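You operate a simulated robot arm through the tools that you are given. There is no shell and no other tool.

The job below is to be done with a simulated robot arm. You get a single attempt, and the scene is never put back.

Task
Earth the mat, then slide the board marked 24 V from the tray into the orange guide.
Fine: green cap on the earth stud before the board moves; shut the tray lid again.

The check looks at the end state, three seconds after you hand in, the way a careful person would. Anything else that was tipped, shoved, dropped, spilled or broken makes it a failure. Lids that push on must go on centred and level and be pressed home; caps that screw on are set level and turned clockwise until they are tight.

Robot
A 6-joint arm with a two-finger parallel gripper, fixed in place. Base frame: the origin is at the foot of the arm, x ahead of it, y to its left, z up; the work surface is at about z = 0.75. Readings come in m, degrees, newtons and seconds.
Its first joint turns from -166.0 to 166.0 degrees. Payload 3.91 kg.
The tool frame sits at the grasp point between the pads (the TCP): z along the fingers, y along the line on which they close. The tips reach 0.03 m beyond it. The gripper opens to 0.11 m. The fingers are 0.02 m wide and 0.01 m thick; the gripper's body (0.048 by 0.112 m) begins 0.055 m behind the TCP.
Orientation is told as [roll, pitch, yaw] about the base's x, y, z axes, in that order, counted from this pose: with the fingers straight down and closing along the base's y, the tool's x points along the base's -x, its y along +y and its z along -z.

Tools
- The arm moves only by the tool play_rows. Its argument "motion" is one flat list of numbers, 7 for each row, row after row: the shift along the tool's x, y, z in units of 50 mm (1.0 is 50 mm), then the turn, a rotation vector about the tool's x, y, z in units of 4 degrees (1.0 is 4 degrees), then the finger opening in m, from 0 to 0.11. In form: [x, y, z, rx, ry, rz, jaw, x, y, z, rx, ry, rz, jaw, ...]. A call has 1 to 20 rows; each row shifts and turns the commanded pose from where the row before left it, along the tool's axes as they then stand. A call with a number of a shift or a turn outside -1 to 1 is refused whole. Rows are played at 5 a second. More than 0.05 m and 8.6 degrees between two rows, or a gripper value outside its range, and nothing of the call is played. A pose out of reach is approached as far as the arm can. The call stops where the force on the tool passes 90 N (or 10 N more than at its start, if that is more) or the arm is blocked; 0.2 s more then pass. Each finger travels about 0.108 m/s and halts on what it meets, pressing with about 37 N; the grip force reading is that of the motor and also rises with nothing between the fingers. The clock runs only during rows and for 0.2 s after the last one: add rows that do not move to give the fingers time. It gives the time, the measured TCP pose, the force on the tool (base axes), the opening and the grip force at its end, in the units of the frame above (readings bear some noise), with the torque about the TCP (base axes, N m) and any sound that the robot's microphone picked up.
- Cameras (640 x 400 px; columns grow to the right, rows downward): "scene" is fixed at [0.405, -0.503, 1.5106]; the picture's right is [0.41, -0.91, 0.00], its down [-0.69, -0.31, -0.66] and it looks along [0.60, 0.27, -0.75] (base axes); focal length 214 px, centre (320, 200). "wrist" rides on the gripper at [0.072, 0.017, -0.103] in the tool frame; the picture's right is [-0.23, 0.97, 0.00], its down [-0.76, -0.18, -0.62] and it looks along [-0.61, -0.14, 0.78] (tool axes); focal length 222 px, centre (320, 200). There is no depth. A picture from a camera that has moved, and an enlarged one, comes with that camera's place and axes in the base frame and with its lens. The place of the scene camera against the robot may be out by one fixed shift of up to 0.018 m in any direction.
- camera(camera): a new picture of that camera. It takes no simulated time.
- inspect(camera, box): a new picture of the part [left, top, right, bottom] of that camera's present view, enlarged. It takes no simulated time.
- sign_off(): hands the job in; it is judged then, once.

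Nothing tells you positions but the pictures and the camera data. Unless the task says otherwise, let go and move clear before handing in.

The tools are called after ">>>" as a command line: name --argument value ..., lists and objects as JSON in quotes. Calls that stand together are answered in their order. play_rows: Moves the arm, as the interface text tells. Its arguments: {"type":"object","properties":{"motion":{"type":"array"}},"required":["motion"]} The other tools are called the same way: camera (camera) takes a picture; inspect (camera, box) takes an enlarged picture of a part of a camera's view; sign_off () hands the job in.

At the start:

```text
t: 0.0
eef_pos: [0.735, 0.2522, 1.1301]
orientation: [0.0, 0.0, 0.0]
wrist_force: [0.2, 0.1, -0.4]
ft_torque: [0.0, 0.0, 0.01]
grip_width: 0.1101
grip_force: 0.2
```

scene: 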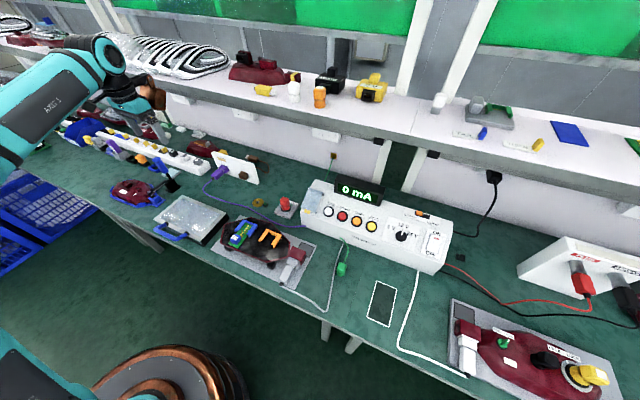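
wrist: 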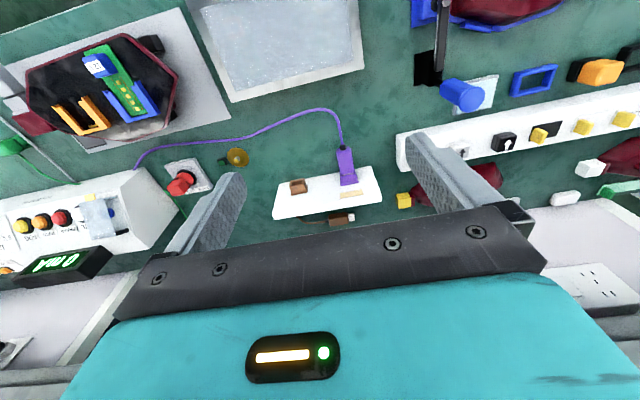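

I see a bench with a tray (with a clear/grey lid), a device with blue and orange guides, a green cap on a wire, and a meter. I'll look closely at the details before moving.

>>> inspect --camera "scene" --box '[140, 170, 360, 310]'

>>> inspect --camera "scene" --box '[200, 200, 360, 300]'

>>> inspect --camera "wrist" --box '[0, 0, 240, 150]'

>>> inspect --camera "wrist" --box '[160, 0, 400, 150]'

>>> inspect --camera "scene" --box '[300, 170, 460, 270]'

>>> inspect --camera "scene" --box '[40, 100, 280, 250]'

```text
2.86 times, centred on (250, 240) of scene
camera zoom: at [0.405, -0.503, 1.5106], right [0.41, -0.91, 0.0], down [-0.69, -0.31, -0.66], along [0.6, 0.27, -0.75], focal length 613 px, centre (520, 86)
```

zoom: 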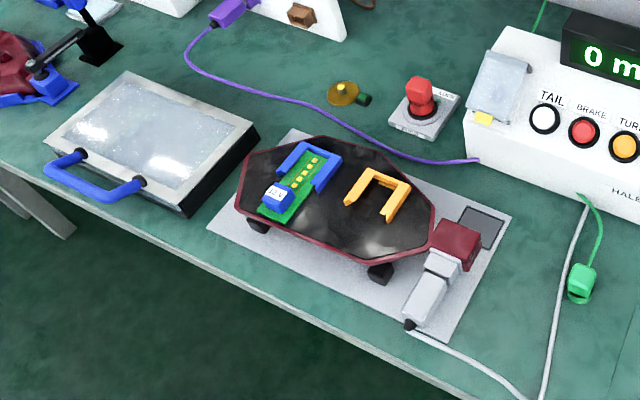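

```text
4.00 times, centred on (280, 250) of scene
camera zoom: at [0.405, -0.503, 1.5106], right [0.41, -0.91, 0.0], down [-0.69, -0.31, -0.66], along [0.6, 0.27, -0.75], focal length 858 px, centre (480, 0)
```

zoom: 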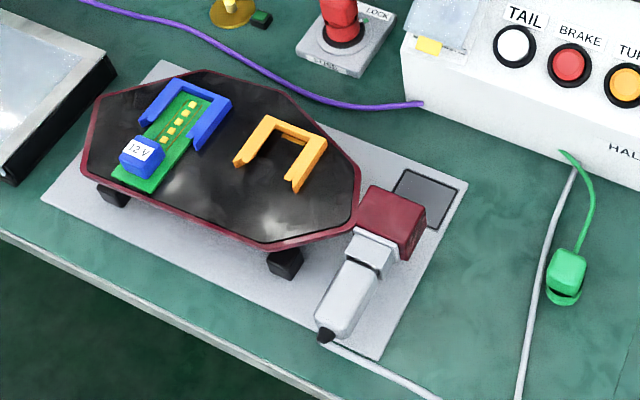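

```text
2.67 times, centred on (120, 75) of wrist
camera zoom: at [0.6626, 0.2696, 1.2322], right [0.23, 0.97, 0.0], down [0.76, -0.18, 0.62], along [0.61, -0.14, -0.78], focal length 592 px, centre (853, 533)
```

zoom: 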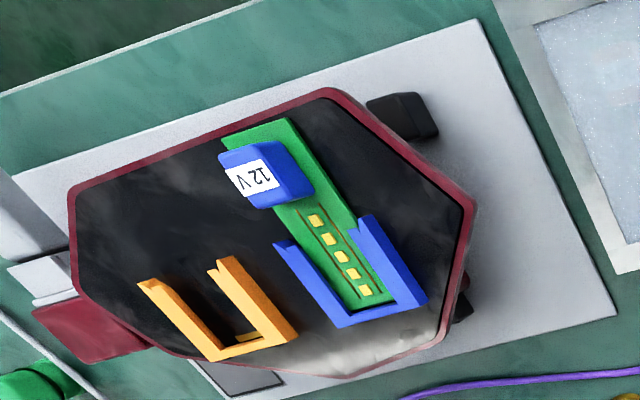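

```text
2.67 times, centred on (280, 75) of wrist
camera zoom: at [0.6626, 0.2696, 1.2322], right [0.23, 0.97, 0.0], down [0.76, -0.18, 0.62], along [0.61, -0.14, -0.78], focal length 592 px, centre (427, 533)
```

zoom: 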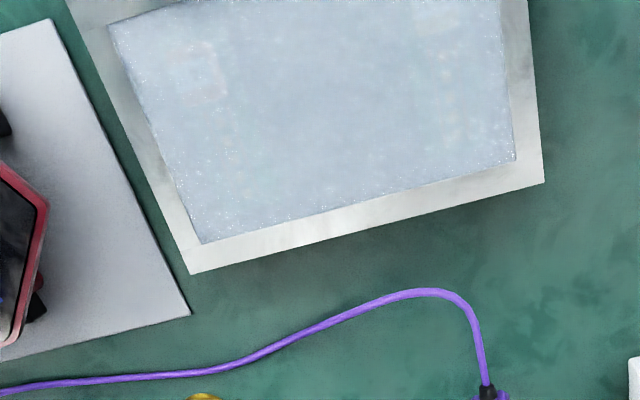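

```text
4.00 times, centred on (380, 220) of scene
camera zoom: at [0.405, -0.503, 1.5106], right [0.41, -0.91, 0.0], down [-0.69, -0.31, -0.66], along [0.6, 0.27, -0.75], focal length 858 px, centre (80, 120)
```

zoom: 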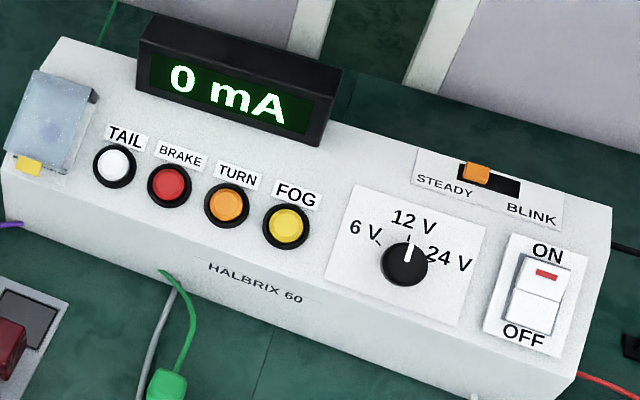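

```text
2.67 times, centred on (160, 175) of scene
camera zoom: at [0.405, -0.503, 1.5106], right [0.41, -0.91, 0.0], down [-0.69, -0.31, -0.66], along [0.6, 0.27, -0.75], focal length 572 px, centre (747, 267)
```

zoom: 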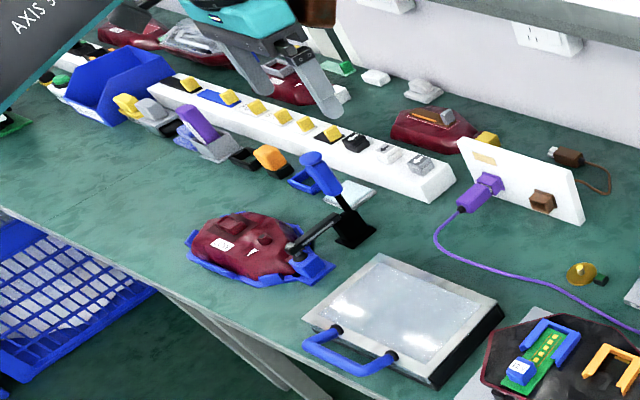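

The brass stud lies near the purple wire, and there may be two green items (one next to the stud, one on the tester's green wire). I'll zoom in on both and the tray.

>>> inspect --camera "scene" --box '[240, 190, 304, 230]'

>>> inspect --camera "scene" --box '[320, 250, 368, 290]'

>>> inspect --camera "wrist" --box '[150, 130, 278, 210]'

>>> inspect --camera "wrist" --box '[0, 80, 96, 200]'

>>> inspect --camera "scene" --box '[144, 190, 240, 250]'

>>> inspect --camera "scene" --box '[420, 80, 640, 218]'

>>> inspect --camera "scene" --box '[340, 240, 640, 400]'

```text
10.00 times, centred on (272, 210) of scene
camera zoom: at [0.405, -0.503, 1.5106], right [0.41, -0.91, 0.0], down [-0.69, -0.31, -0.66], along [0.6, 0.27, -0.75], focal length 2145 px, centre (800, 100)
```

zoom: 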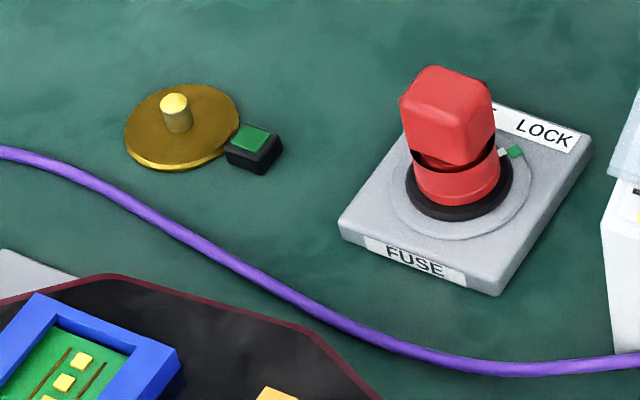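

```text
10.00 times, centred on (344, 270) of scene
camera zoom: at [0.405, -0.503, 1.5106], right [0.41, -0.91, 0.0], down [-0.69, -0.31, -0.66], along [0.6, 0.27, -0.75], focal length 2145 px, centre (80, -500)
```

zoom: 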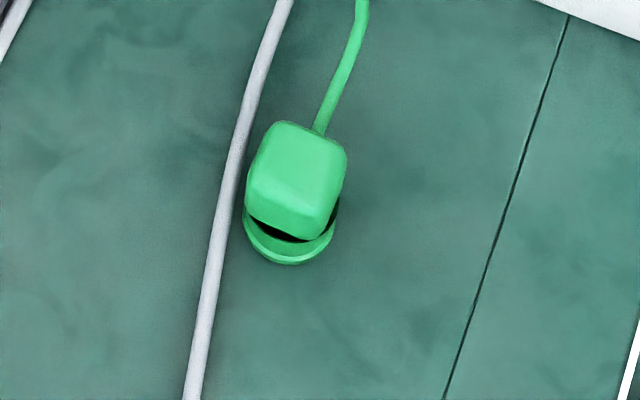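

```text
5.00 times, centred on (214, 170) of wrist
camera zoom: at [0.6626, 0.2696, 1.2322], right [0.23, 0.97, 0.0], down [0.76, -0.18, 0.62], along [0.61, -0.14, -0.78], focal length 1111 px, centre (850, 350)
```

zoom: 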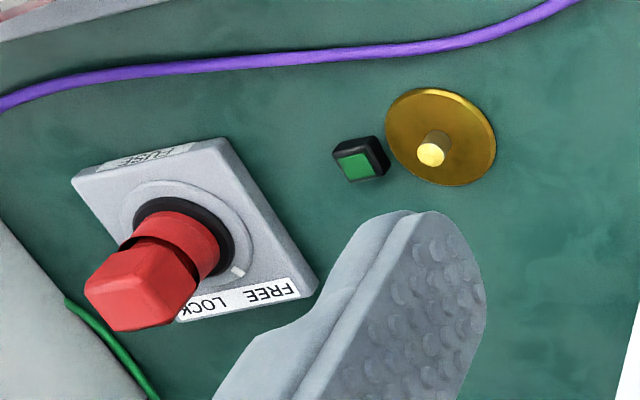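

```text
3.33 times, centred on (48, 140) of wrist
camera zoom: at [0.6626, 0.2696, 1.2322], right [0.23, 0.97, 0.0], down [0.76, -0.18, 0.62], along [0.61, -0.14, -0.78], focal length 740 px, centre (1227, 400)
```

zoom: 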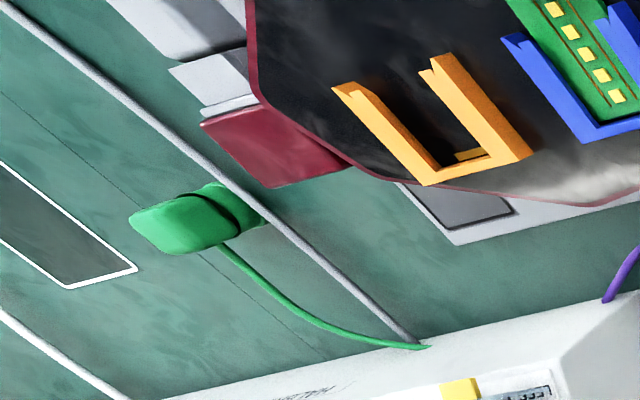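

```text
6.67 times, centred on (192, 220) of scene
camera zoom: at [0.405, -0.503, 1.5106], right [0.41, -0.91, 0.0], down [-0.69, -0.31, -0.66], along [0.6, 0.27, -0.75], focal length 1430 px, centre (1173, 67)
```

zoom: 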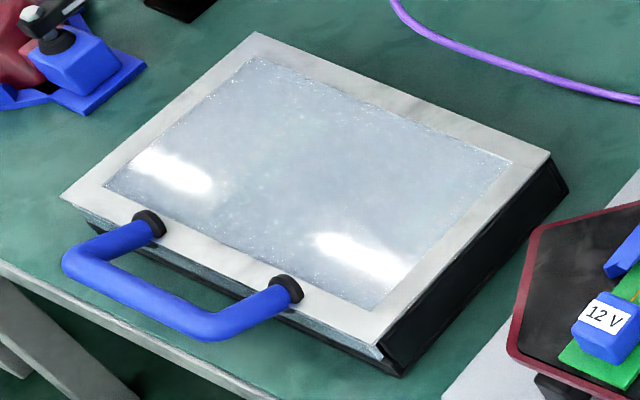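

```text
2.90 times, centred on (530, 149) of scene
camera zoom: at [0.405, -0.503, 1.5106], right [0.41, -0.91, 0.0], down [-0.69, -0.31, -0.66], along [0.6, 0.27, -0.75], focal length 622 px, centre (-289, 348)
```

zoom: 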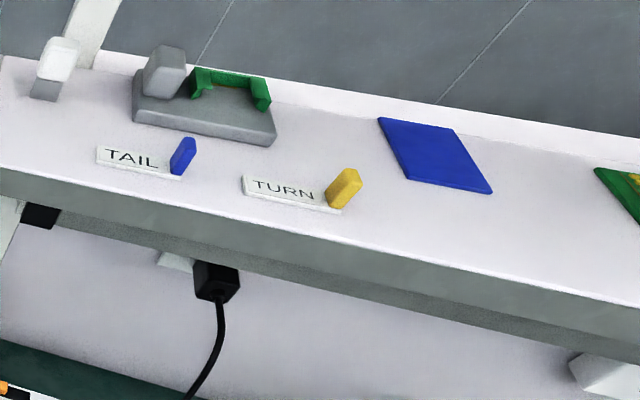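

```text
2.13 times, centred on (490, 320) of scene
camera zoom: at [0.405, -0.503, 1.5106], right [0.41, -0.91, 0.0], down [-0.69, -0.31, -0.66], along [0.6, 0.27, -0.75], focal length 458 px, centre (-43, -56)
```

zoom: 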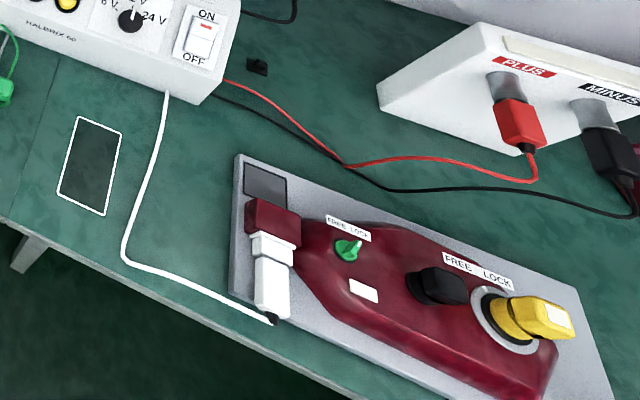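

The green lead's cap stands upright near (0.715, −0.448), the brass earth stud is near (0.862, 0.021), and the tray with a hinged frosted lid sits to the left of the mat. I'll move the arm at height over to the cap for a closer look.

>>> play_rows --motion '[0.03, -0.95, 0.15, 0, 0, 0, 0.11, 0.03, -0.95, 0.15, 0, 0, 0, 0.11, 0.03, -0.95, 0.15, 0, 0, 0, 0.11, 0.03, -0.95, 0.15, 0, 0, 0, 0.11, 0.03, -0.95, 0.15, 0, 0, 0, 0.11, 0.03, -0.95, 0.15, 0, 0, 0, 0.11, 0.03, -0.95, 0.15, 0, 0, 0, 0.11, 0.03, -0.95, 0.15, 0, 0, 0, 0.11, 0.03, -0.95, 0.15, 0, 0, 0, 0.11, 0.03, -0.95, 0.15, 0, 0, 0, 0.11, 0.03, -0.95, 0.15, 0, 0, 0, 0.11, 0.03, -0.95, 0.15, 0, 0, 0, 0.11, 0.03, -0.95, 0.15, 0, 0, 0, 0.11, 0.03, -0.95, 0.15, 0, 0, 0, 0.11, 0, -0.7, 0.15, 0, 0, 0, 0.11]'

>>> camera --camera "wrist"

>>> camera --camera "scene"

```text
t: 3.2
eef_pos: [0.7123, -0.4465, 1.0173]
orientation: [-0.2, -0.1, 0.0]
wrist_force: [0.1, 1.0, -0.1]
ft_torque: [-0.04, -0.02, -0.03]
grip_width: 0.1098
grip_force: 0.1
```

```text
taken
camera wrist: at [0.6396, -0.4298, 1.1197], right [0.23, 0.97, 0.0], down [0.76, -0.18, 0.62], along [0.61, -0.14, -0.78], focal length 222 px, centre (320, 200)
```

wrist: 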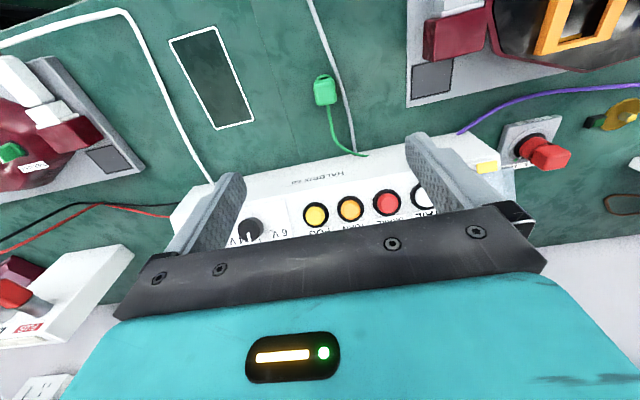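

```text
taken
```

scene: 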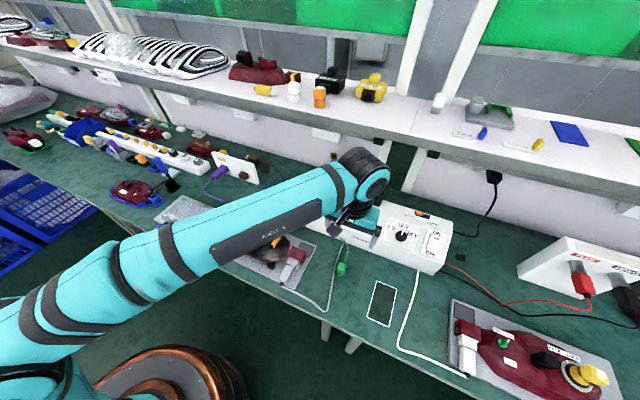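

The cap is directly below the gripper now at about (0.713, −0.440). I'll zoom in before descending.

>>> inspect --camera "wrist" --box '[270, 50, 398, 130]'

>>> inspect --camera "wrist" --box '[480, 80, 640, 180]'

>>> inspect --camera "scene" --box '[312, 230, 376, 300]'

```text
5.00 times, centred on (334, 90) of wrist
camera zoom: at [0.6396, -0.4298, 1.1197], right [0.23, 0.97, 0.0], down [0.76, -0.18, 0.62], along [0.61, -0.14, -0.78], focal length 1111 px, centre (250, 750)
```

zoom: 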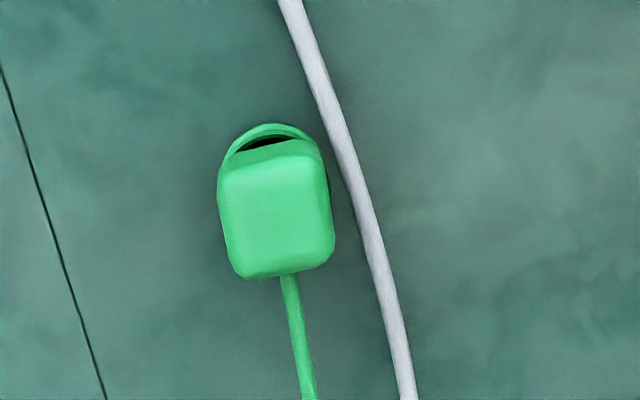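

```text
4.00 times, centred on (560, 130) of wrist
camera zoom: at [0.6396, -0.4298, 1.1197], right [0.23, 0.97, 0.0], down [0.76, -0.18, 0.62], along [0.61, -0.14, -0.78], focal length 888 px, centre (-640, 480)
```

zoom: 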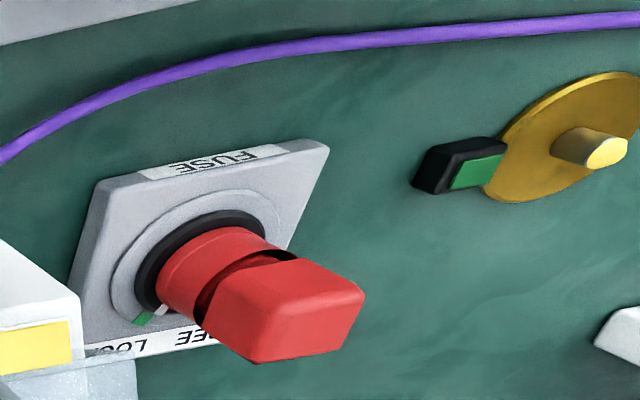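

```text
5.71 times, centred on (344, 265) of scene
camera zoom: at [0.405, -0.503, 1.5106], right [0.41, -0.91, 0.0], down [-0.69, -0.31, -0.66], along [0.6, 0.27, -0.75], focal length 1226 px, centre (183, -171)
```

zoom: 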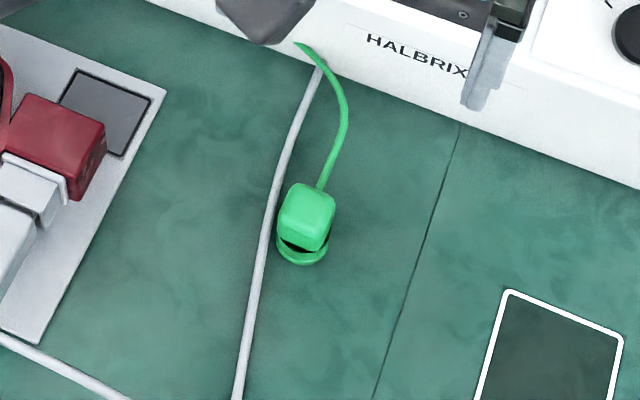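

The cap's head is a block about 25 mm wide, aligned with the base axes, with a white cable lying right next to it on the +y side. I'll descend to about z = 0.90 to get a closer look at its height.

>>> play_rows --motion '[-0.02, 0.045, 0.78, 0, 0, 0, 0.11, -0.02, 0.045, 0.78, 0, 0, 0, 0.11, -0.015, 0.04, 0.78, 0, 0, 0, 0.11, 0, 0, 0, 0, 0, 0, 0.11, 0, 0, 0, 0, 0, 0, 0.11]'

>>> camera --camera "wrist"

>>> inspect --camera "wrist" --box '[256, 70, 384, 150]'

>>> inspect --camera "scene" --box '[312, 230, 376, 300]'

```text
t: 4.4
eef_pos: [0.7168, -0.4414, 0.9005]
orientation: [0.0, -0.1, 0.0]
wrist_force: [0.6, -0.2, 0.0]
ft_torque: [-0.02, -0.03, 0.01]
grip_width: 0.1103
grip_force: 0.0
```

```text
taken
camera wrist: at [0.6436, -0.424, 1.0028], right [0.23, 0.97, 0.0], down [0.76, -0.18, 0.62], along [0.61, -0.14, -0.78], focal length 222 px, centre (320, 200)
```

wrist: 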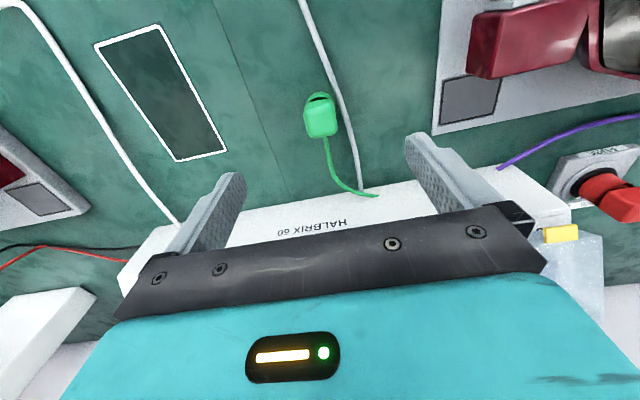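

```text
5.00 times, centred on (320, 110) of wrist
camera zoom: at [0.6436, -0.424, 1.0028], right [0.23, 0.97, 0.0], down [0.76, -0.18, 0.62], along [0.61, -0.14, -0.78], focal length 1111 px, centre (320, 650)
```

zoom: 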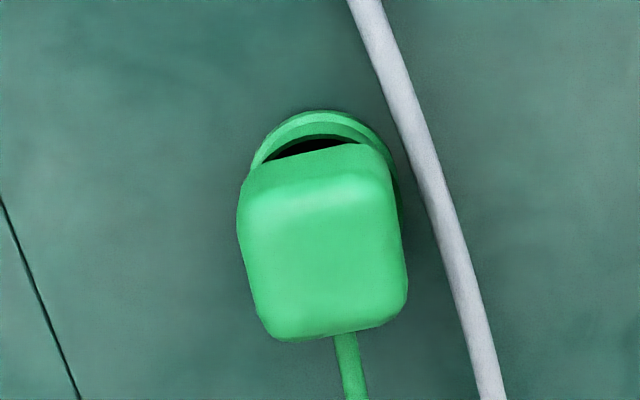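

```text
5.71 times, centred on (344, 265) of scene
camera zoom: at [0.405, -0.503, 1.5106], right [0.41, -0.91, 0.0], down [-0.69, -0.31, -0.66], along [0.6, 0.27, -0.75], focal length 1226 px, centre (183, -171)
```

zoom: 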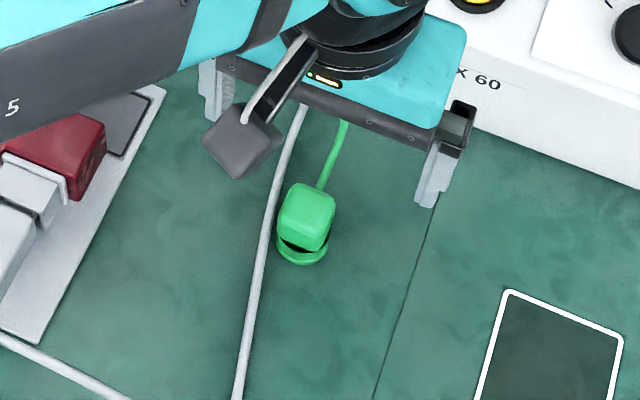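

The cap's head spans about x 0.700–0.725, y −0.453 to −0.427, with its top near z = 0.797. I'll descend with the fingers either side and the tips just above the cable, and check.

>>> play_rows --motion '[0.026, 0.01, 0.7, 0, 0, 0, 0.08, 0.025, 0.01, 0.7, 0, 0, 0, 0.07, 0.025, 0.01, 0.7, 0, 0, 0, 0.06, 0, 0, 0, 0, 0, 0, 0.06, 0, 0, 0, 0, 0, 0, 0.06]'

>>> camera --camera "wrist"

>>> inspect --camera "wrist" --box '[240, 120, 400, 220]'

>>> inspect --camera "scene" --box '[312, 230, 376, 300]'

```text
t: 5.6
eef_pos: [0.7116, -0.4377, 0.7936]
orientation: [0.0, 0.0, 0.0]
wrist_force: [0.0, -0.8, -0.7]
ft_torque: [0.0, -0.01, -0.01]
grip_width: 0.06
grip_force: 0.1
```

```text
taken
camera wrist: at [0.6405, -0.4211, 0.8966], right [0.23, 0.97, 0.0], down [0.76, -0.18, 0.62], along [0.61, -0.14, -0.78], focal length 222 px, centre (320, 200)
```

wrist: 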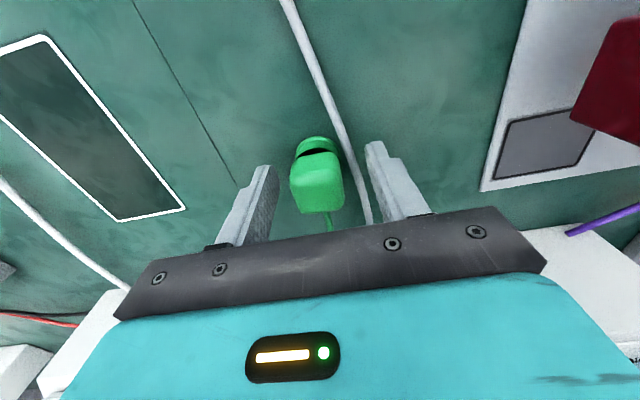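

```text
4.00 times, centred on (320, 170) of wrist
camera zoom: at [0.6405, -0.4211, 0.8966], right [0.23, 0.97, 0.0], down [0.76, -0.18, 0.62], along [0.61, -0.14, -0.78], focal length 888 px, centre (320, 320)
```

zoom: 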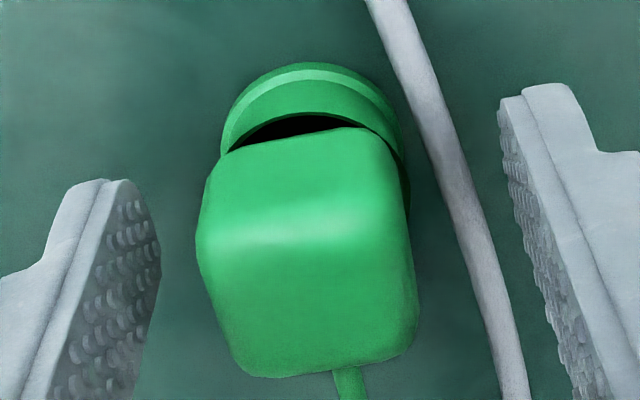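

```text
5.71 times, centred on (344, 265) of scene
camera zoom: at [0.405, -0.503, 1.5106], right [0.41, -0.91, 0.0], down [-0.69, -0.31, -0.66], along [0.6, 0.27, -0.75], focal length 1226 px, centre (183, -171)
```

zoom: 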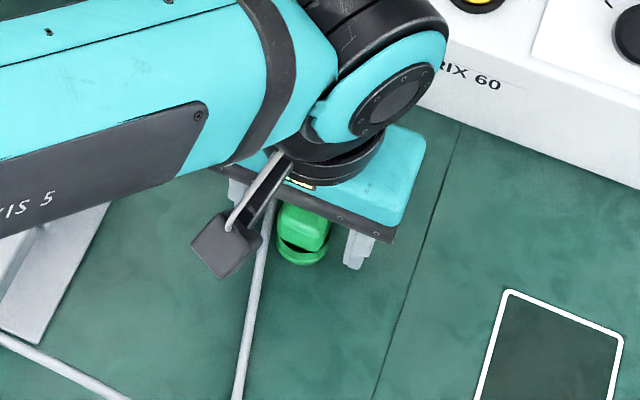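

The fingers straddle the cap's head, clear of the cable. I'll close on it.

>>> play_rows --motion '[-0.03, -0.03, 0, 0, 0, 0, 0.05, 0, 0, 0, 0, 0, 0, 0.03, 0, 0, 0, 0, 0, 0, 0.015, 0, 0, 0, 0, 0, 0, 0.015, 0, 0, 0, 0, 0, 0, 0.015]'

>>> inspect --camera "wrist" --box '[240, 120, 400, 220]'

```text
t: 6.8
eef_pos: [0.7158, -0.4412, 0.7959]
orientation: [0.0, 0.0, 0.1]
wrist_force: [0.0, -2.1, 1.5]
ft_torque: [-0.1, 0.01, -0.01]
grip_width: 0.0315
grip_force: 37.0
```

```text
4.00 times, centred on (320, 170) of wrist
camera zoom: at [0.6426, -0.423, 0.8973], right [0.23, 0.97, 0.0], down [0.76, -0.18, 0.62], along [0.61, -0.14, -0.78], focal length 888 px, centre (320, 320)
```

zoom: 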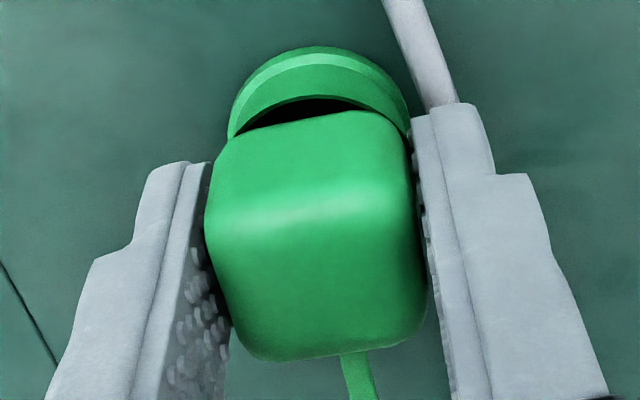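

The cap is gripped at 31.5 mm. I'll lift a little and check it follows level.

>>> play_rows --motion '[0, 0, -0.4, 0, 0, 0, 0.015, 0, 0, -0.6, 0, 0, 0, 0.015, 0, 0, -0.8, 0, 0, 0, 0.015, 0, 0, 0, 0, 0, 0, 0.015]'

>>> camera --camera "wrist"

>>> inspect --camera "wrist" --box '[240, 120, 400, 220]'

>>> inspect --camera "scene" --box '[280, 210, 408, 290]'

```text
t: 7.8
eef_pos: [0.7139, -0.4407, 0.8845]
orientation: [-0.1, 0.0, -0.1]
wrist_force: [-0.6, -0.4, -0.3]
ft_torque: [0.0, 0.02, 0.02]
grip_width: 0.0314
grip_force: 36.9
```

```text
taken
camera wrist: at [0.6418, -0.4236, 0.9879], right [0.23, 0.97, 0.0], down [0.76, -0.18, 0.62], along [0.61, -0.14, -0.78], focal length 222 px, centre (320, 200)
```

wrist: 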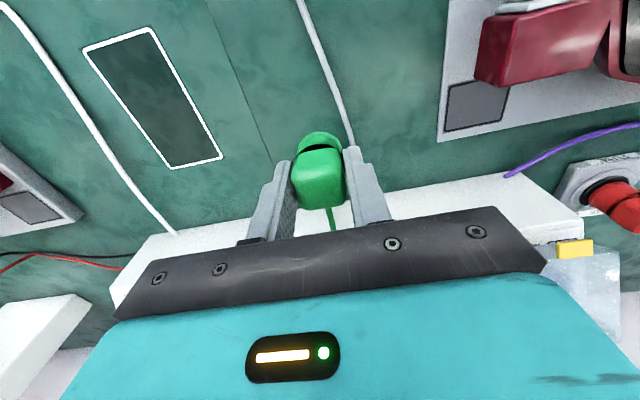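

```text
4.00 times, centred on (320, 170) of wrist
camera zoom: at [0.6418, -0.4236, 0.9879], right [0.23, 0.97, 0.0], down [0.76, -0.18, 0.62], along [0.61, -0.14, -0.78], focal length 888 px, centre (320, 320)
```

zoom: 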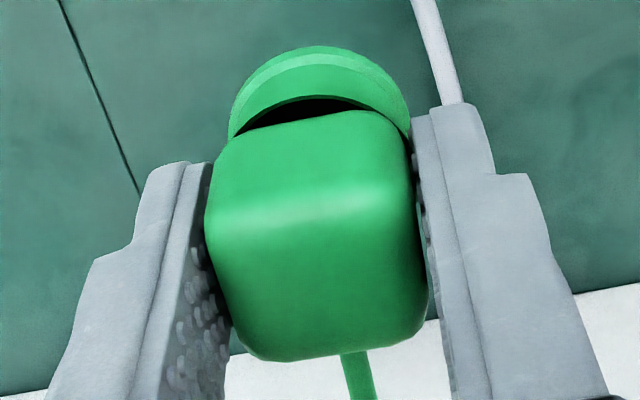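

```text
5.00 times, centred on (344, 250) of scene
camera zoom: at [0.405, -0.503, 1.5106], right [0.41, -0.91, 0.0], down [-0.69, -0.31, -0.66], along [0.6, 0.27, -0.75], focal length 1072 px, centre (200, -50)
```

zoom: 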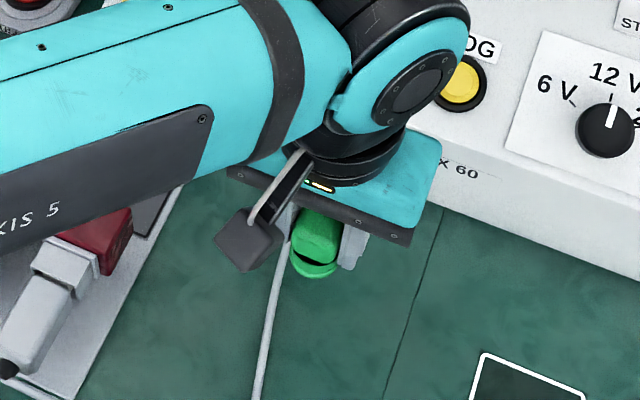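

The cap hangs level, centred in the gripper. I'll carry it along the front of the tester at a safe height toward the earth stud and watch the force.

>>> play_rows --motion '[0, 0.3, -0.65, 0, 0, 0, 0.015, 0, 0.7, -0.65, 0, 0, 0, 0.015, 0, 0.95, 0, 0, 0, 0, 0.015, 0, 0.95, 0, 0, 0, 0, 0.015, 0, 0.95, 0, 0, 0, 0, 0.015, 0, 0.95, 0, 0, 0, 0, 0.015, 0, 0, 0, 0, 0, 0, 0.015]'

>>> camera --camera "wrist"

>>> camera --camera "scene"

```text
t: 9.4
eef_pos: [0.7163, -0.2001, 0.9492]
orientation: [0.0, 0.0, 0.0]
wrist_force: [0.8, -0.2, -0.1]
ft_torque: [0.0, -0.03, 0.0]
grip_width: 0.0315
grip_force: 37.3
```

```text
taken
camera wrist: at [0.6426, -0.1832, 1.0519], right [0.23, 0.97, 0.0], down [0.76, -0.18, 0.62], along [0.61, -0.14, -0.78], focal length 222 px, centre (320, 200)
```

wrist: 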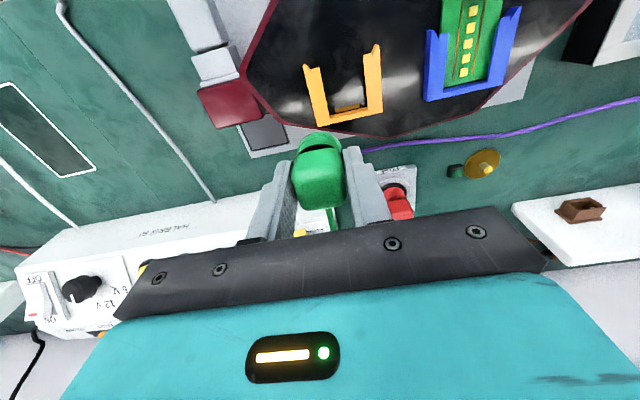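

```text
taken
```

scene: 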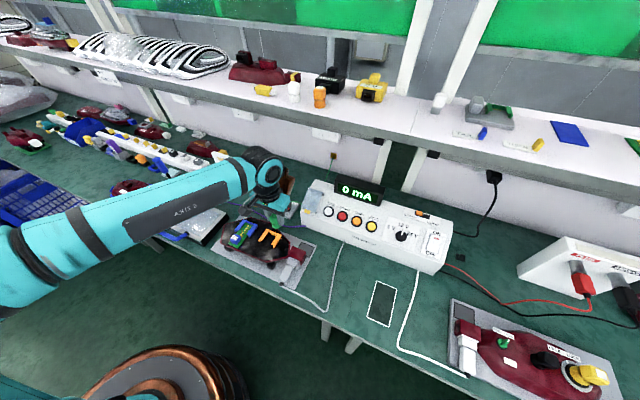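

No force on the lead so far, and the orange guide is clearly visible below. I'll continue to just short of the stud and look at it again.

>>> inspect --camera "wrist" --box '[420, 120, 548, 200]'

>>> play_rows --motion '[-0.2, 0.88, 0, 0, 0, 0, 0.015, -0.2, 0.88, 0, 0, 0, 0, 0.015, -0.2, 0.88, 0, 0, 0, 0, 0.015, -0.2, 0.88, 0, 0, 0, 0, 0.015, -0.2, 0.88, 0, 0, 0, 0, 0.015, -0.7, 0, 0, 0, 0, 0, 0.015, 0, 0, 0, 0, 0, 0, 0.015]'

>>> camera --camera "wrist"

>>> inspect --camera "wrist" --box '[256, 80, 416, 180]'

>>> camera --camera "scene"

```text
5.00 times, centred on (484, 160) of wrist
camera zoom: at [0.6426, -0.1832, 1.0519], right [0.23, 0.97, 0.0], down [0.76, -0.18, 0.62], along [0.61, -0.14, -0.78], focal length 1111 px, centre (-500, 400)
```

zoom: 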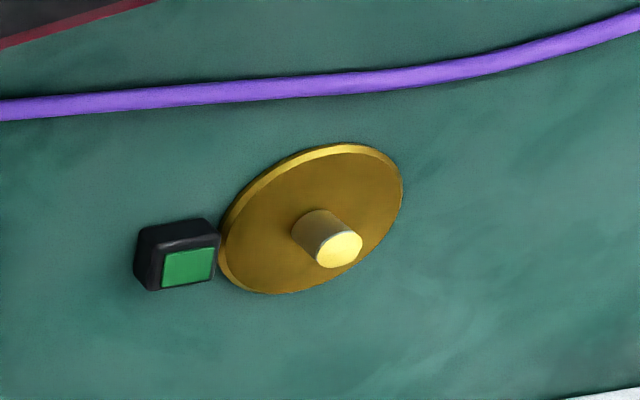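

```text
t: 11.0
eef_pos: [0.8022, 0.02, 0.9516]
orientation: [0.0, 0.0, 0.0]
wrist_force: [-1.1, -0.4, 0.3]
ft_torque: [0.0, -0.01, 0.03]
grip_width: 0.0313
grip_force: 36.9
```

```text
taken
camera wrist: at [0.7286, 0.0373, 1.0532], right [0.23, 0.97, 0.0], down [0.76, -0.18, 0.62], along [0.61, -0.14, -0.78], focal length 222 px, centre (320, 200)
```

wrist: 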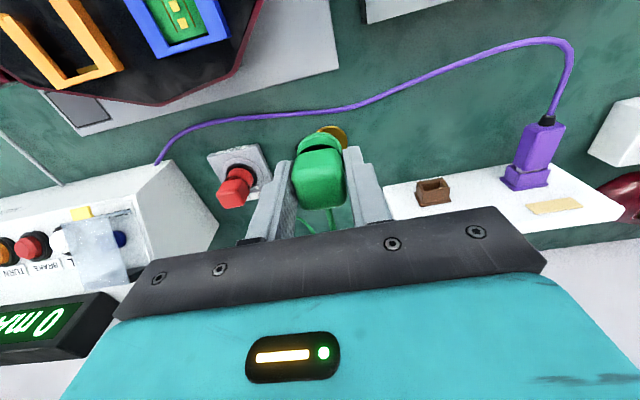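

```text
4.00 times, centred on (336, 130) of wrist
camera zoom: at [0.7286, 0.0373, 1.0532], right [0.23, 0.97, 0.0], down [0.76, -0.18, 0.62], along [0.61, -0.14, -0.78], focal length 888 px, centre (256, 480)
```

zoom: 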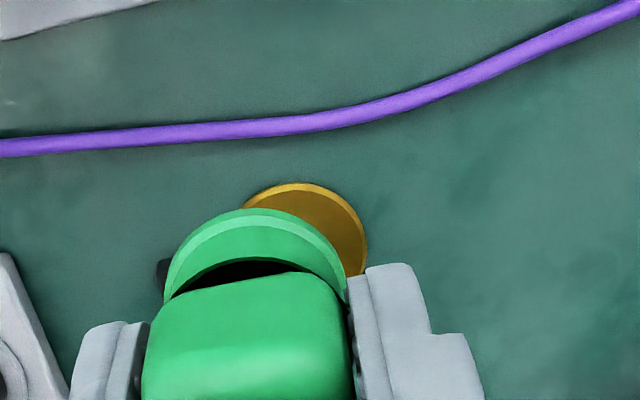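

```text
taken
```

scene: 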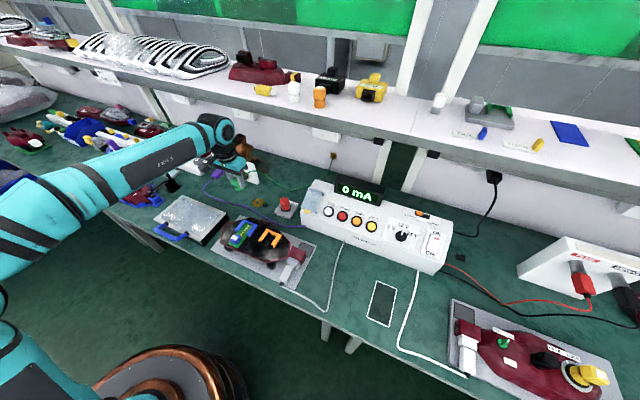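

The stud looks to be at about (0.863, 0.018), its pin top near z = 0.772. I'll move directly above it at this height and measure again over the cap's edge.

>>> play_rows --motion '[-0.6, 0, 0, 0, 0, 0, 0.015, -0.66, 0, 0, 0, 0, 0, 0.015, 0, 0, 0, 0, 0, 0, 0.015, 0, 0, 0, 0, 0, 0, 0.015]'

>>> camera --camera "wrist"

>>> inspect --camera "wrist" --box '[256, 70, 384, 150]'

>>> inspect --camera "scene" --box '[200, 140, 328, 220]'

```text
t: 12.0
eef_pos: [0.8625, 0.021, 0.9512]
orientation: [0.0, 0.0, 0.0]
wrist_force: [0.7, 0.1, -0.1]
ft_torque: [-0.03, -0.02, 0.02]
grip_width: 0.0315
grip_force: 37.1
```

```text
taken
camera wrist: at [0.7907, 0.0374, 1.0537], right [0.23, 0.97, 0.0], down [0.76, -0.18, 0.62], along [0.61, -0.14, -0.78], focal length 222 px, centre (320, 200)
```

wrist: 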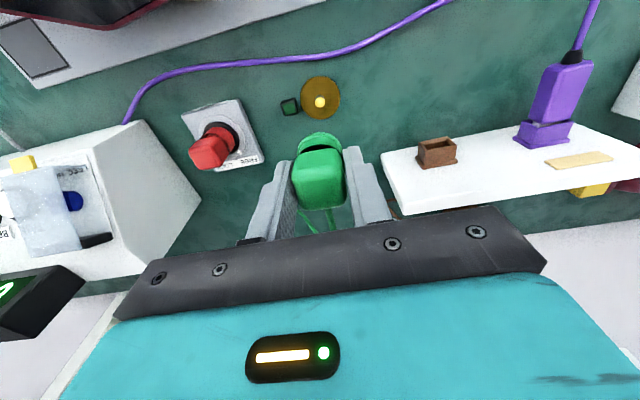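

```text
5.00 times, centred on (320, 110) of wrist
camera zoom: at [0.7907, 0.0374, 1.0537], right [0.23, 0.97, 0.0], down [0.76, -0.18, 0.62], along [0.61, -0.14, -0.78], focal length 1111 px, centre (320, 650)
```

zoom: 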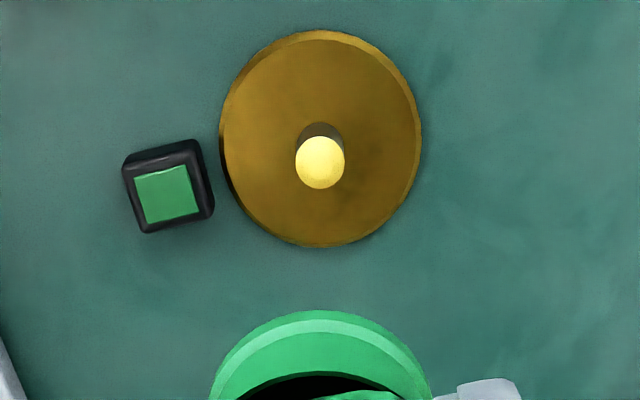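

```text
5.00 times, centred on (264, 180) of scene
camera zoom: at [0.405, -0.503, 1.5106], right [0.41, -0.91, 0.0], down [-0.69, -0.31, -0.66], along [0.6, 0.27, -0.75], focal length 1072 px, centre (600, 300)
```

zoom: 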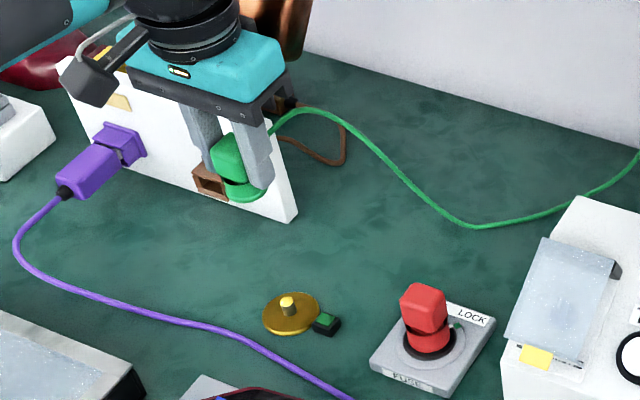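

The pin is straight under the tool and the cap is centred on it within about a millimetre. I'll lower to just above the pin and check again.

>>> play_rows --motion '[0, 0, 0.8, 0, 0, 0, 0.015, 0, 0, 0.8, 0, 0, 0, 0.015, 0, 0, 0.75, 0, 0, 0, 0.015, 0, 0, 0, 0, 0, 0, 0.015, 0, 0, 0, 0, 0, 0, 0.015]'

>>> inspect --camera "wrist" --box '[240, 90, 400, 190]'

>>> inspect --camera "scene" --box '[216, 170, 312, 230]'

```text
t: 13.2
eef_pos: [0.8619, 0.0205, 0.8337]
orientation: [-0.1, 0.0, 0.0]
wrist_force: [0.2, -0.2, 0.2]
ft_torque: [0.0, -0.02, 0.05]
grip_width: 0.0315
grip_force: 36.8
```

```text
4.00 times, centred on (320, 140) of wrist
camera zoom: at [0.7891, 0.0369, 0.9355], right [0.23, 0.97, 0.0], down [0.76, -0.18, 0.62], along [0.61, -0.14, -0.78], focal length 888 px, centre (320, 440)
```

zoom: 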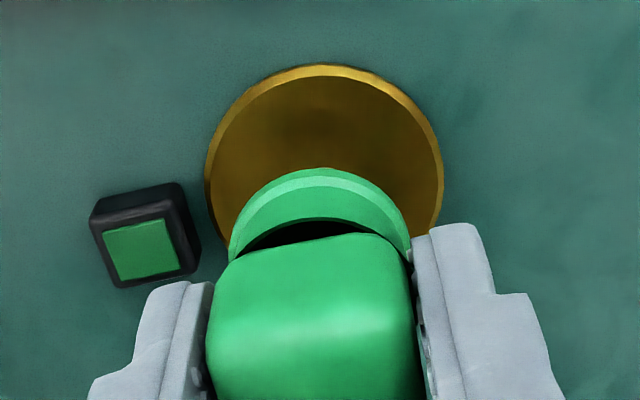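

```text
6.67 times, centred on (264, 200) of scene
camera zoom: at [0.405, -0.503, 1.5106], right [0.41, -0.91, 0.0], down [-0.69, -0.31, -0.66], along [0.6, 0.27, -0.75], focal length 1430 px, centre (693, 200)
```

zoom: 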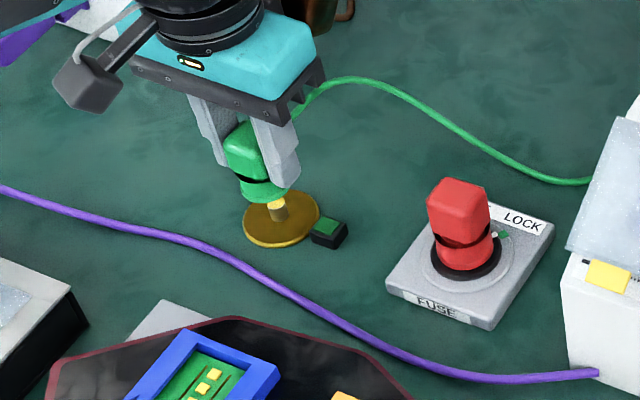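

The alignment looks good from the wrist; I'll double-check with a tighter scene zoom before pressing on.

>>> inspect --camera "scene" --box '[242, 185, 274, 210]'

>>> inspect --camera "wrist" --box '[280, 100, 360, 150]'

```text
16.00 times, centred on (258, 198) of scene
camera zoom: at [0.405, -0.503, 1.5106], right [0.41, -0.91, 0.0], down [-0.69, -0.31, -0.66], along [0.6, 0.27, -0.75], focal length 3432 px, centre (1312, 240)
```

zoom: 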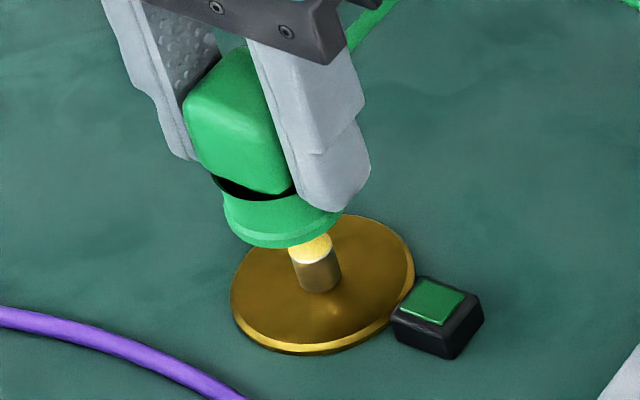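

```text
8.00 times, centred on (320, 125) of wrist
camera zoom: at [0.7891, 0.0369, 0.9355], right [0.23, 0.97, 0.0], down [0.76, -0.18, 0.62], along [0.61, -0.14, -0.78], focal length 1777 px, centre (320, 800)
```

zoom: 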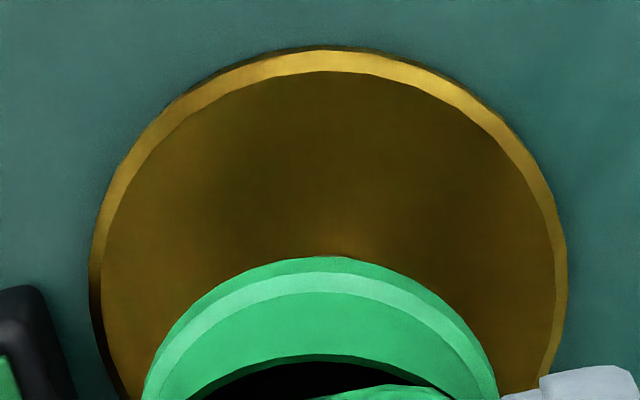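

The wrist view says the cap is centred, but the scene view hints at a few millimetres of offset. I'll zoom in further before committing.

>>> inspect --camera "scene" --box '[250, 192, 266, 202]'

>>> inspect --camera "scene" --box '[248, 180, 272, 195]'

```text
16.00 times, centred on (258, 197) of scene
camera zoom: at [0.405, -0.503, 1.5106], right [0.41, -0.91, 0.0], down [-0.69, -0.31, -0.66], along [0.6, 0.27, -0.75], focal length 3432 px, centre (1312, 248)
```

zoom: 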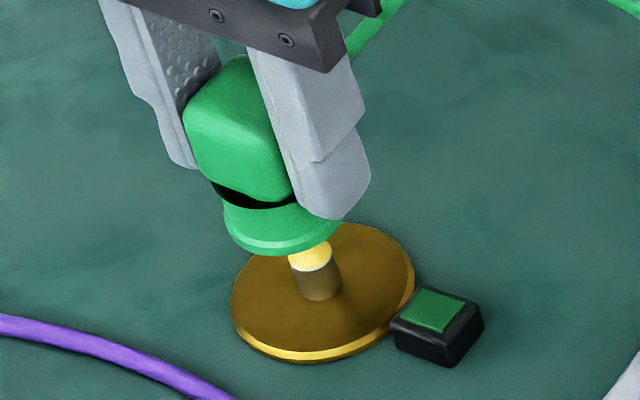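

```text
16.00 times, centred on (260, 188) of scene
camera zoom: at [0.405, -0.503, 1.5106], right [0.41, -0.91, 0.0], down [-0.69, -0.31, -0.66], along [0.6, 0.27, -0.75], focal length 3432 px, centre (1280, 400)
```

zoom: 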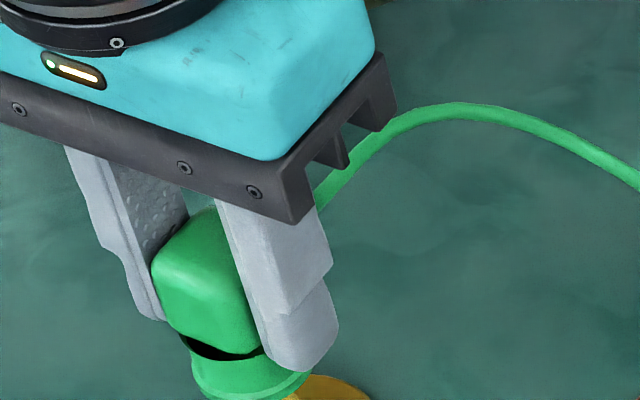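

The two views disagree by a few millimetres about the offset along x. I'll turn the tool about its vertical axis by 44° (the cap is round) so the wrist camera measures the other direction.

>>> play_rows --motion '[0, 0, 0, 0, 0, 1, 0.015, 0, 0, 0, 0, 0, 1, 0.015, 0, 0, 0, 0, 0, 1, 0.015, 0, 0, 0, 0, 0, 1, 0.015, 0, 0, 0, 0, 0, 1, 0.015, 0, 0, 0, 0, 0, 1, 0.015, 0, 0, 0, 0, 0, 1, 0.015, 0, 0, 0, 0, 0, 1, 0.015, 0, 0, 0, 0, 0, 1, 0.015, 0, 0, 0, 0, 0, 1, 0.015, 0, 0, 0, 0, 0, 1, 0.015, 0, 0, 0, 0, 0, 0, 0.015, 0, 0, 0, 0, 0, 0, 0.015]'

>>> inspect --camera "wrist" --box '[240, 90, 400, 190]'

>>> inspect --camera "wrist" --box '[280, 100, 360, 150]'

>>> inspect --camera "scene" --box '[240, 185, 272, 205]'

```text
t: 16.0
eef_pos: [0.8637, 0.0192, 0.8332]
orientation: [0.0, 0.0, -44.0]
wrist_force: [0.0, 0.6, 0.1]
ft_torque: [-0.02, 0.01, -0.02]
grip_width: 0.0312
grip_force: 36.9
```

```text
4.00 times, centred on (320, 140) of wrist
camera zoom: at [0.8226, 0.0817, 0.9351], right [0.84, 0.54, 0.0], down [0.42, -0.66, 0.62], along [0.34, -0.52, -0.78], focal length 888 px, centre (320, 440)
```

zoom: 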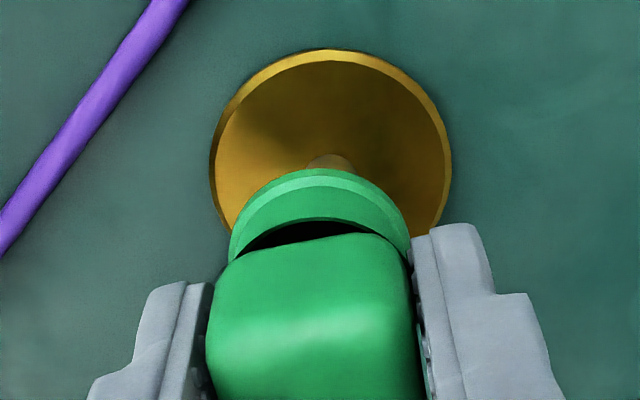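

```text
8.00 times, centred on (320, 125) of wrist
camera zoom: at [0.8226, 0.0817, 0.9351], right [0.84, 0.54, 0.0], down [0.42, -0.66, 0.62], along [0.34, -0.52, -0.78], focal length 1777 px, centre (320, 800)
```

zoom: 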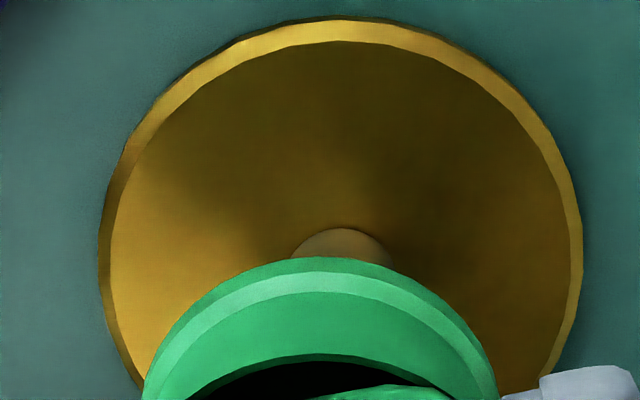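

```text
16.00 times, centred on (256, 195) of scene
camera zoom: at [0.405, -0.503, 1.5106], right [0.41, -0.91, 0.0], down [-0.69, -0.31, -0.66], along [0.6, 0.27, -0.75], focal length 3432 px, centre (1344, 280)
```

zoom: 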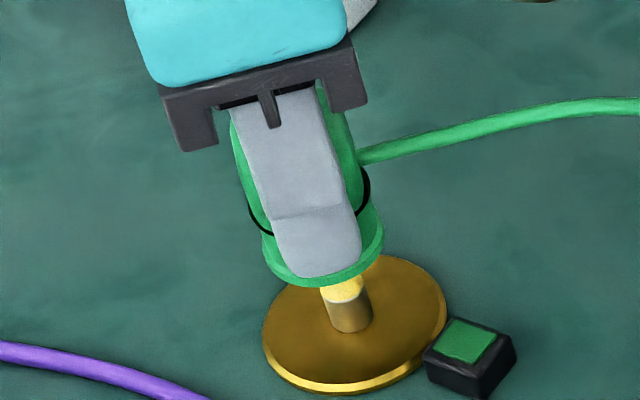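

The turned view shows the stud about 2 mm along +x and 1 mm along +y of the cap's axis. I'll shift by that, then verify in both cameras.

>>> play_rows --motion '[-0.015, 0.042, 0, 0, 0, 0, 0.015, 0, 0, 0.2, 0, 0, 0, 0.015, 0, 0, 0, 0, 0, 0, 0.015, 0, 0, 0, 0, 0, 0, 0.015]'

>>> inspect --camera "wrist" --box '[280, 100, 360, 150]'

>>> inspect --camera "scene" --box '[246, 190, 270, 205]'

```text
t: 17.0
eef_pos: [0.8646, 0.0196, 0.8216]
orientation: [-0.1, 0.0, -43.9]
wrist_force: [-0.5, 0.3, 0.4]
ft_torque: [0.0, 0.02, -0.03]
grip_width: 0.0315
grip_force: 37.3
```

```text
8.00 times, centred on (320, 125) of wrist
camera zoom: at [0.8249, 0.082, 0.9246], right [0.84, 0.54, 0.0], down [0.42, -0.66, 0.62], along [0.34, -0.52, -0.78], focal length 1777 px, centre (320, 800)
```

zoom: 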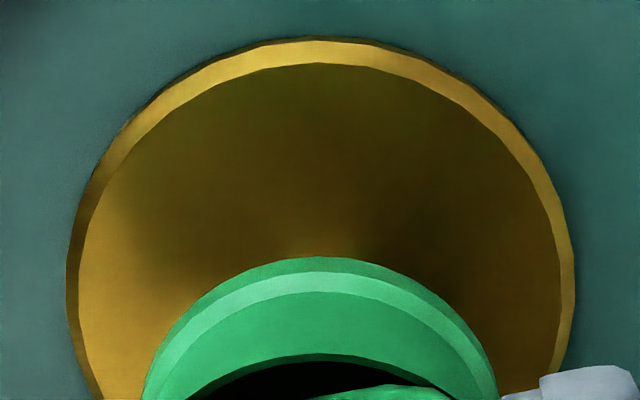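

```text
16.00 times, centred on (258, 198) of scene
camera zoom: at [0.405, -0.503, 1.5106], right [0.41, -0.91, 0.0], down [-0.69, -0.31, -0.66], along [0.6, 0.27, -0.75], focal length 3432 px, centre (1312, 240)
```

zoom: 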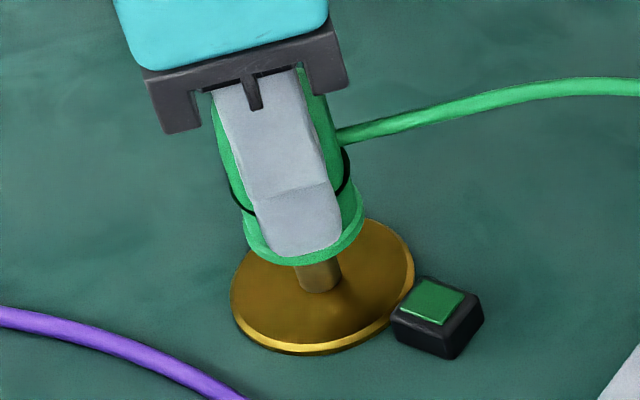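

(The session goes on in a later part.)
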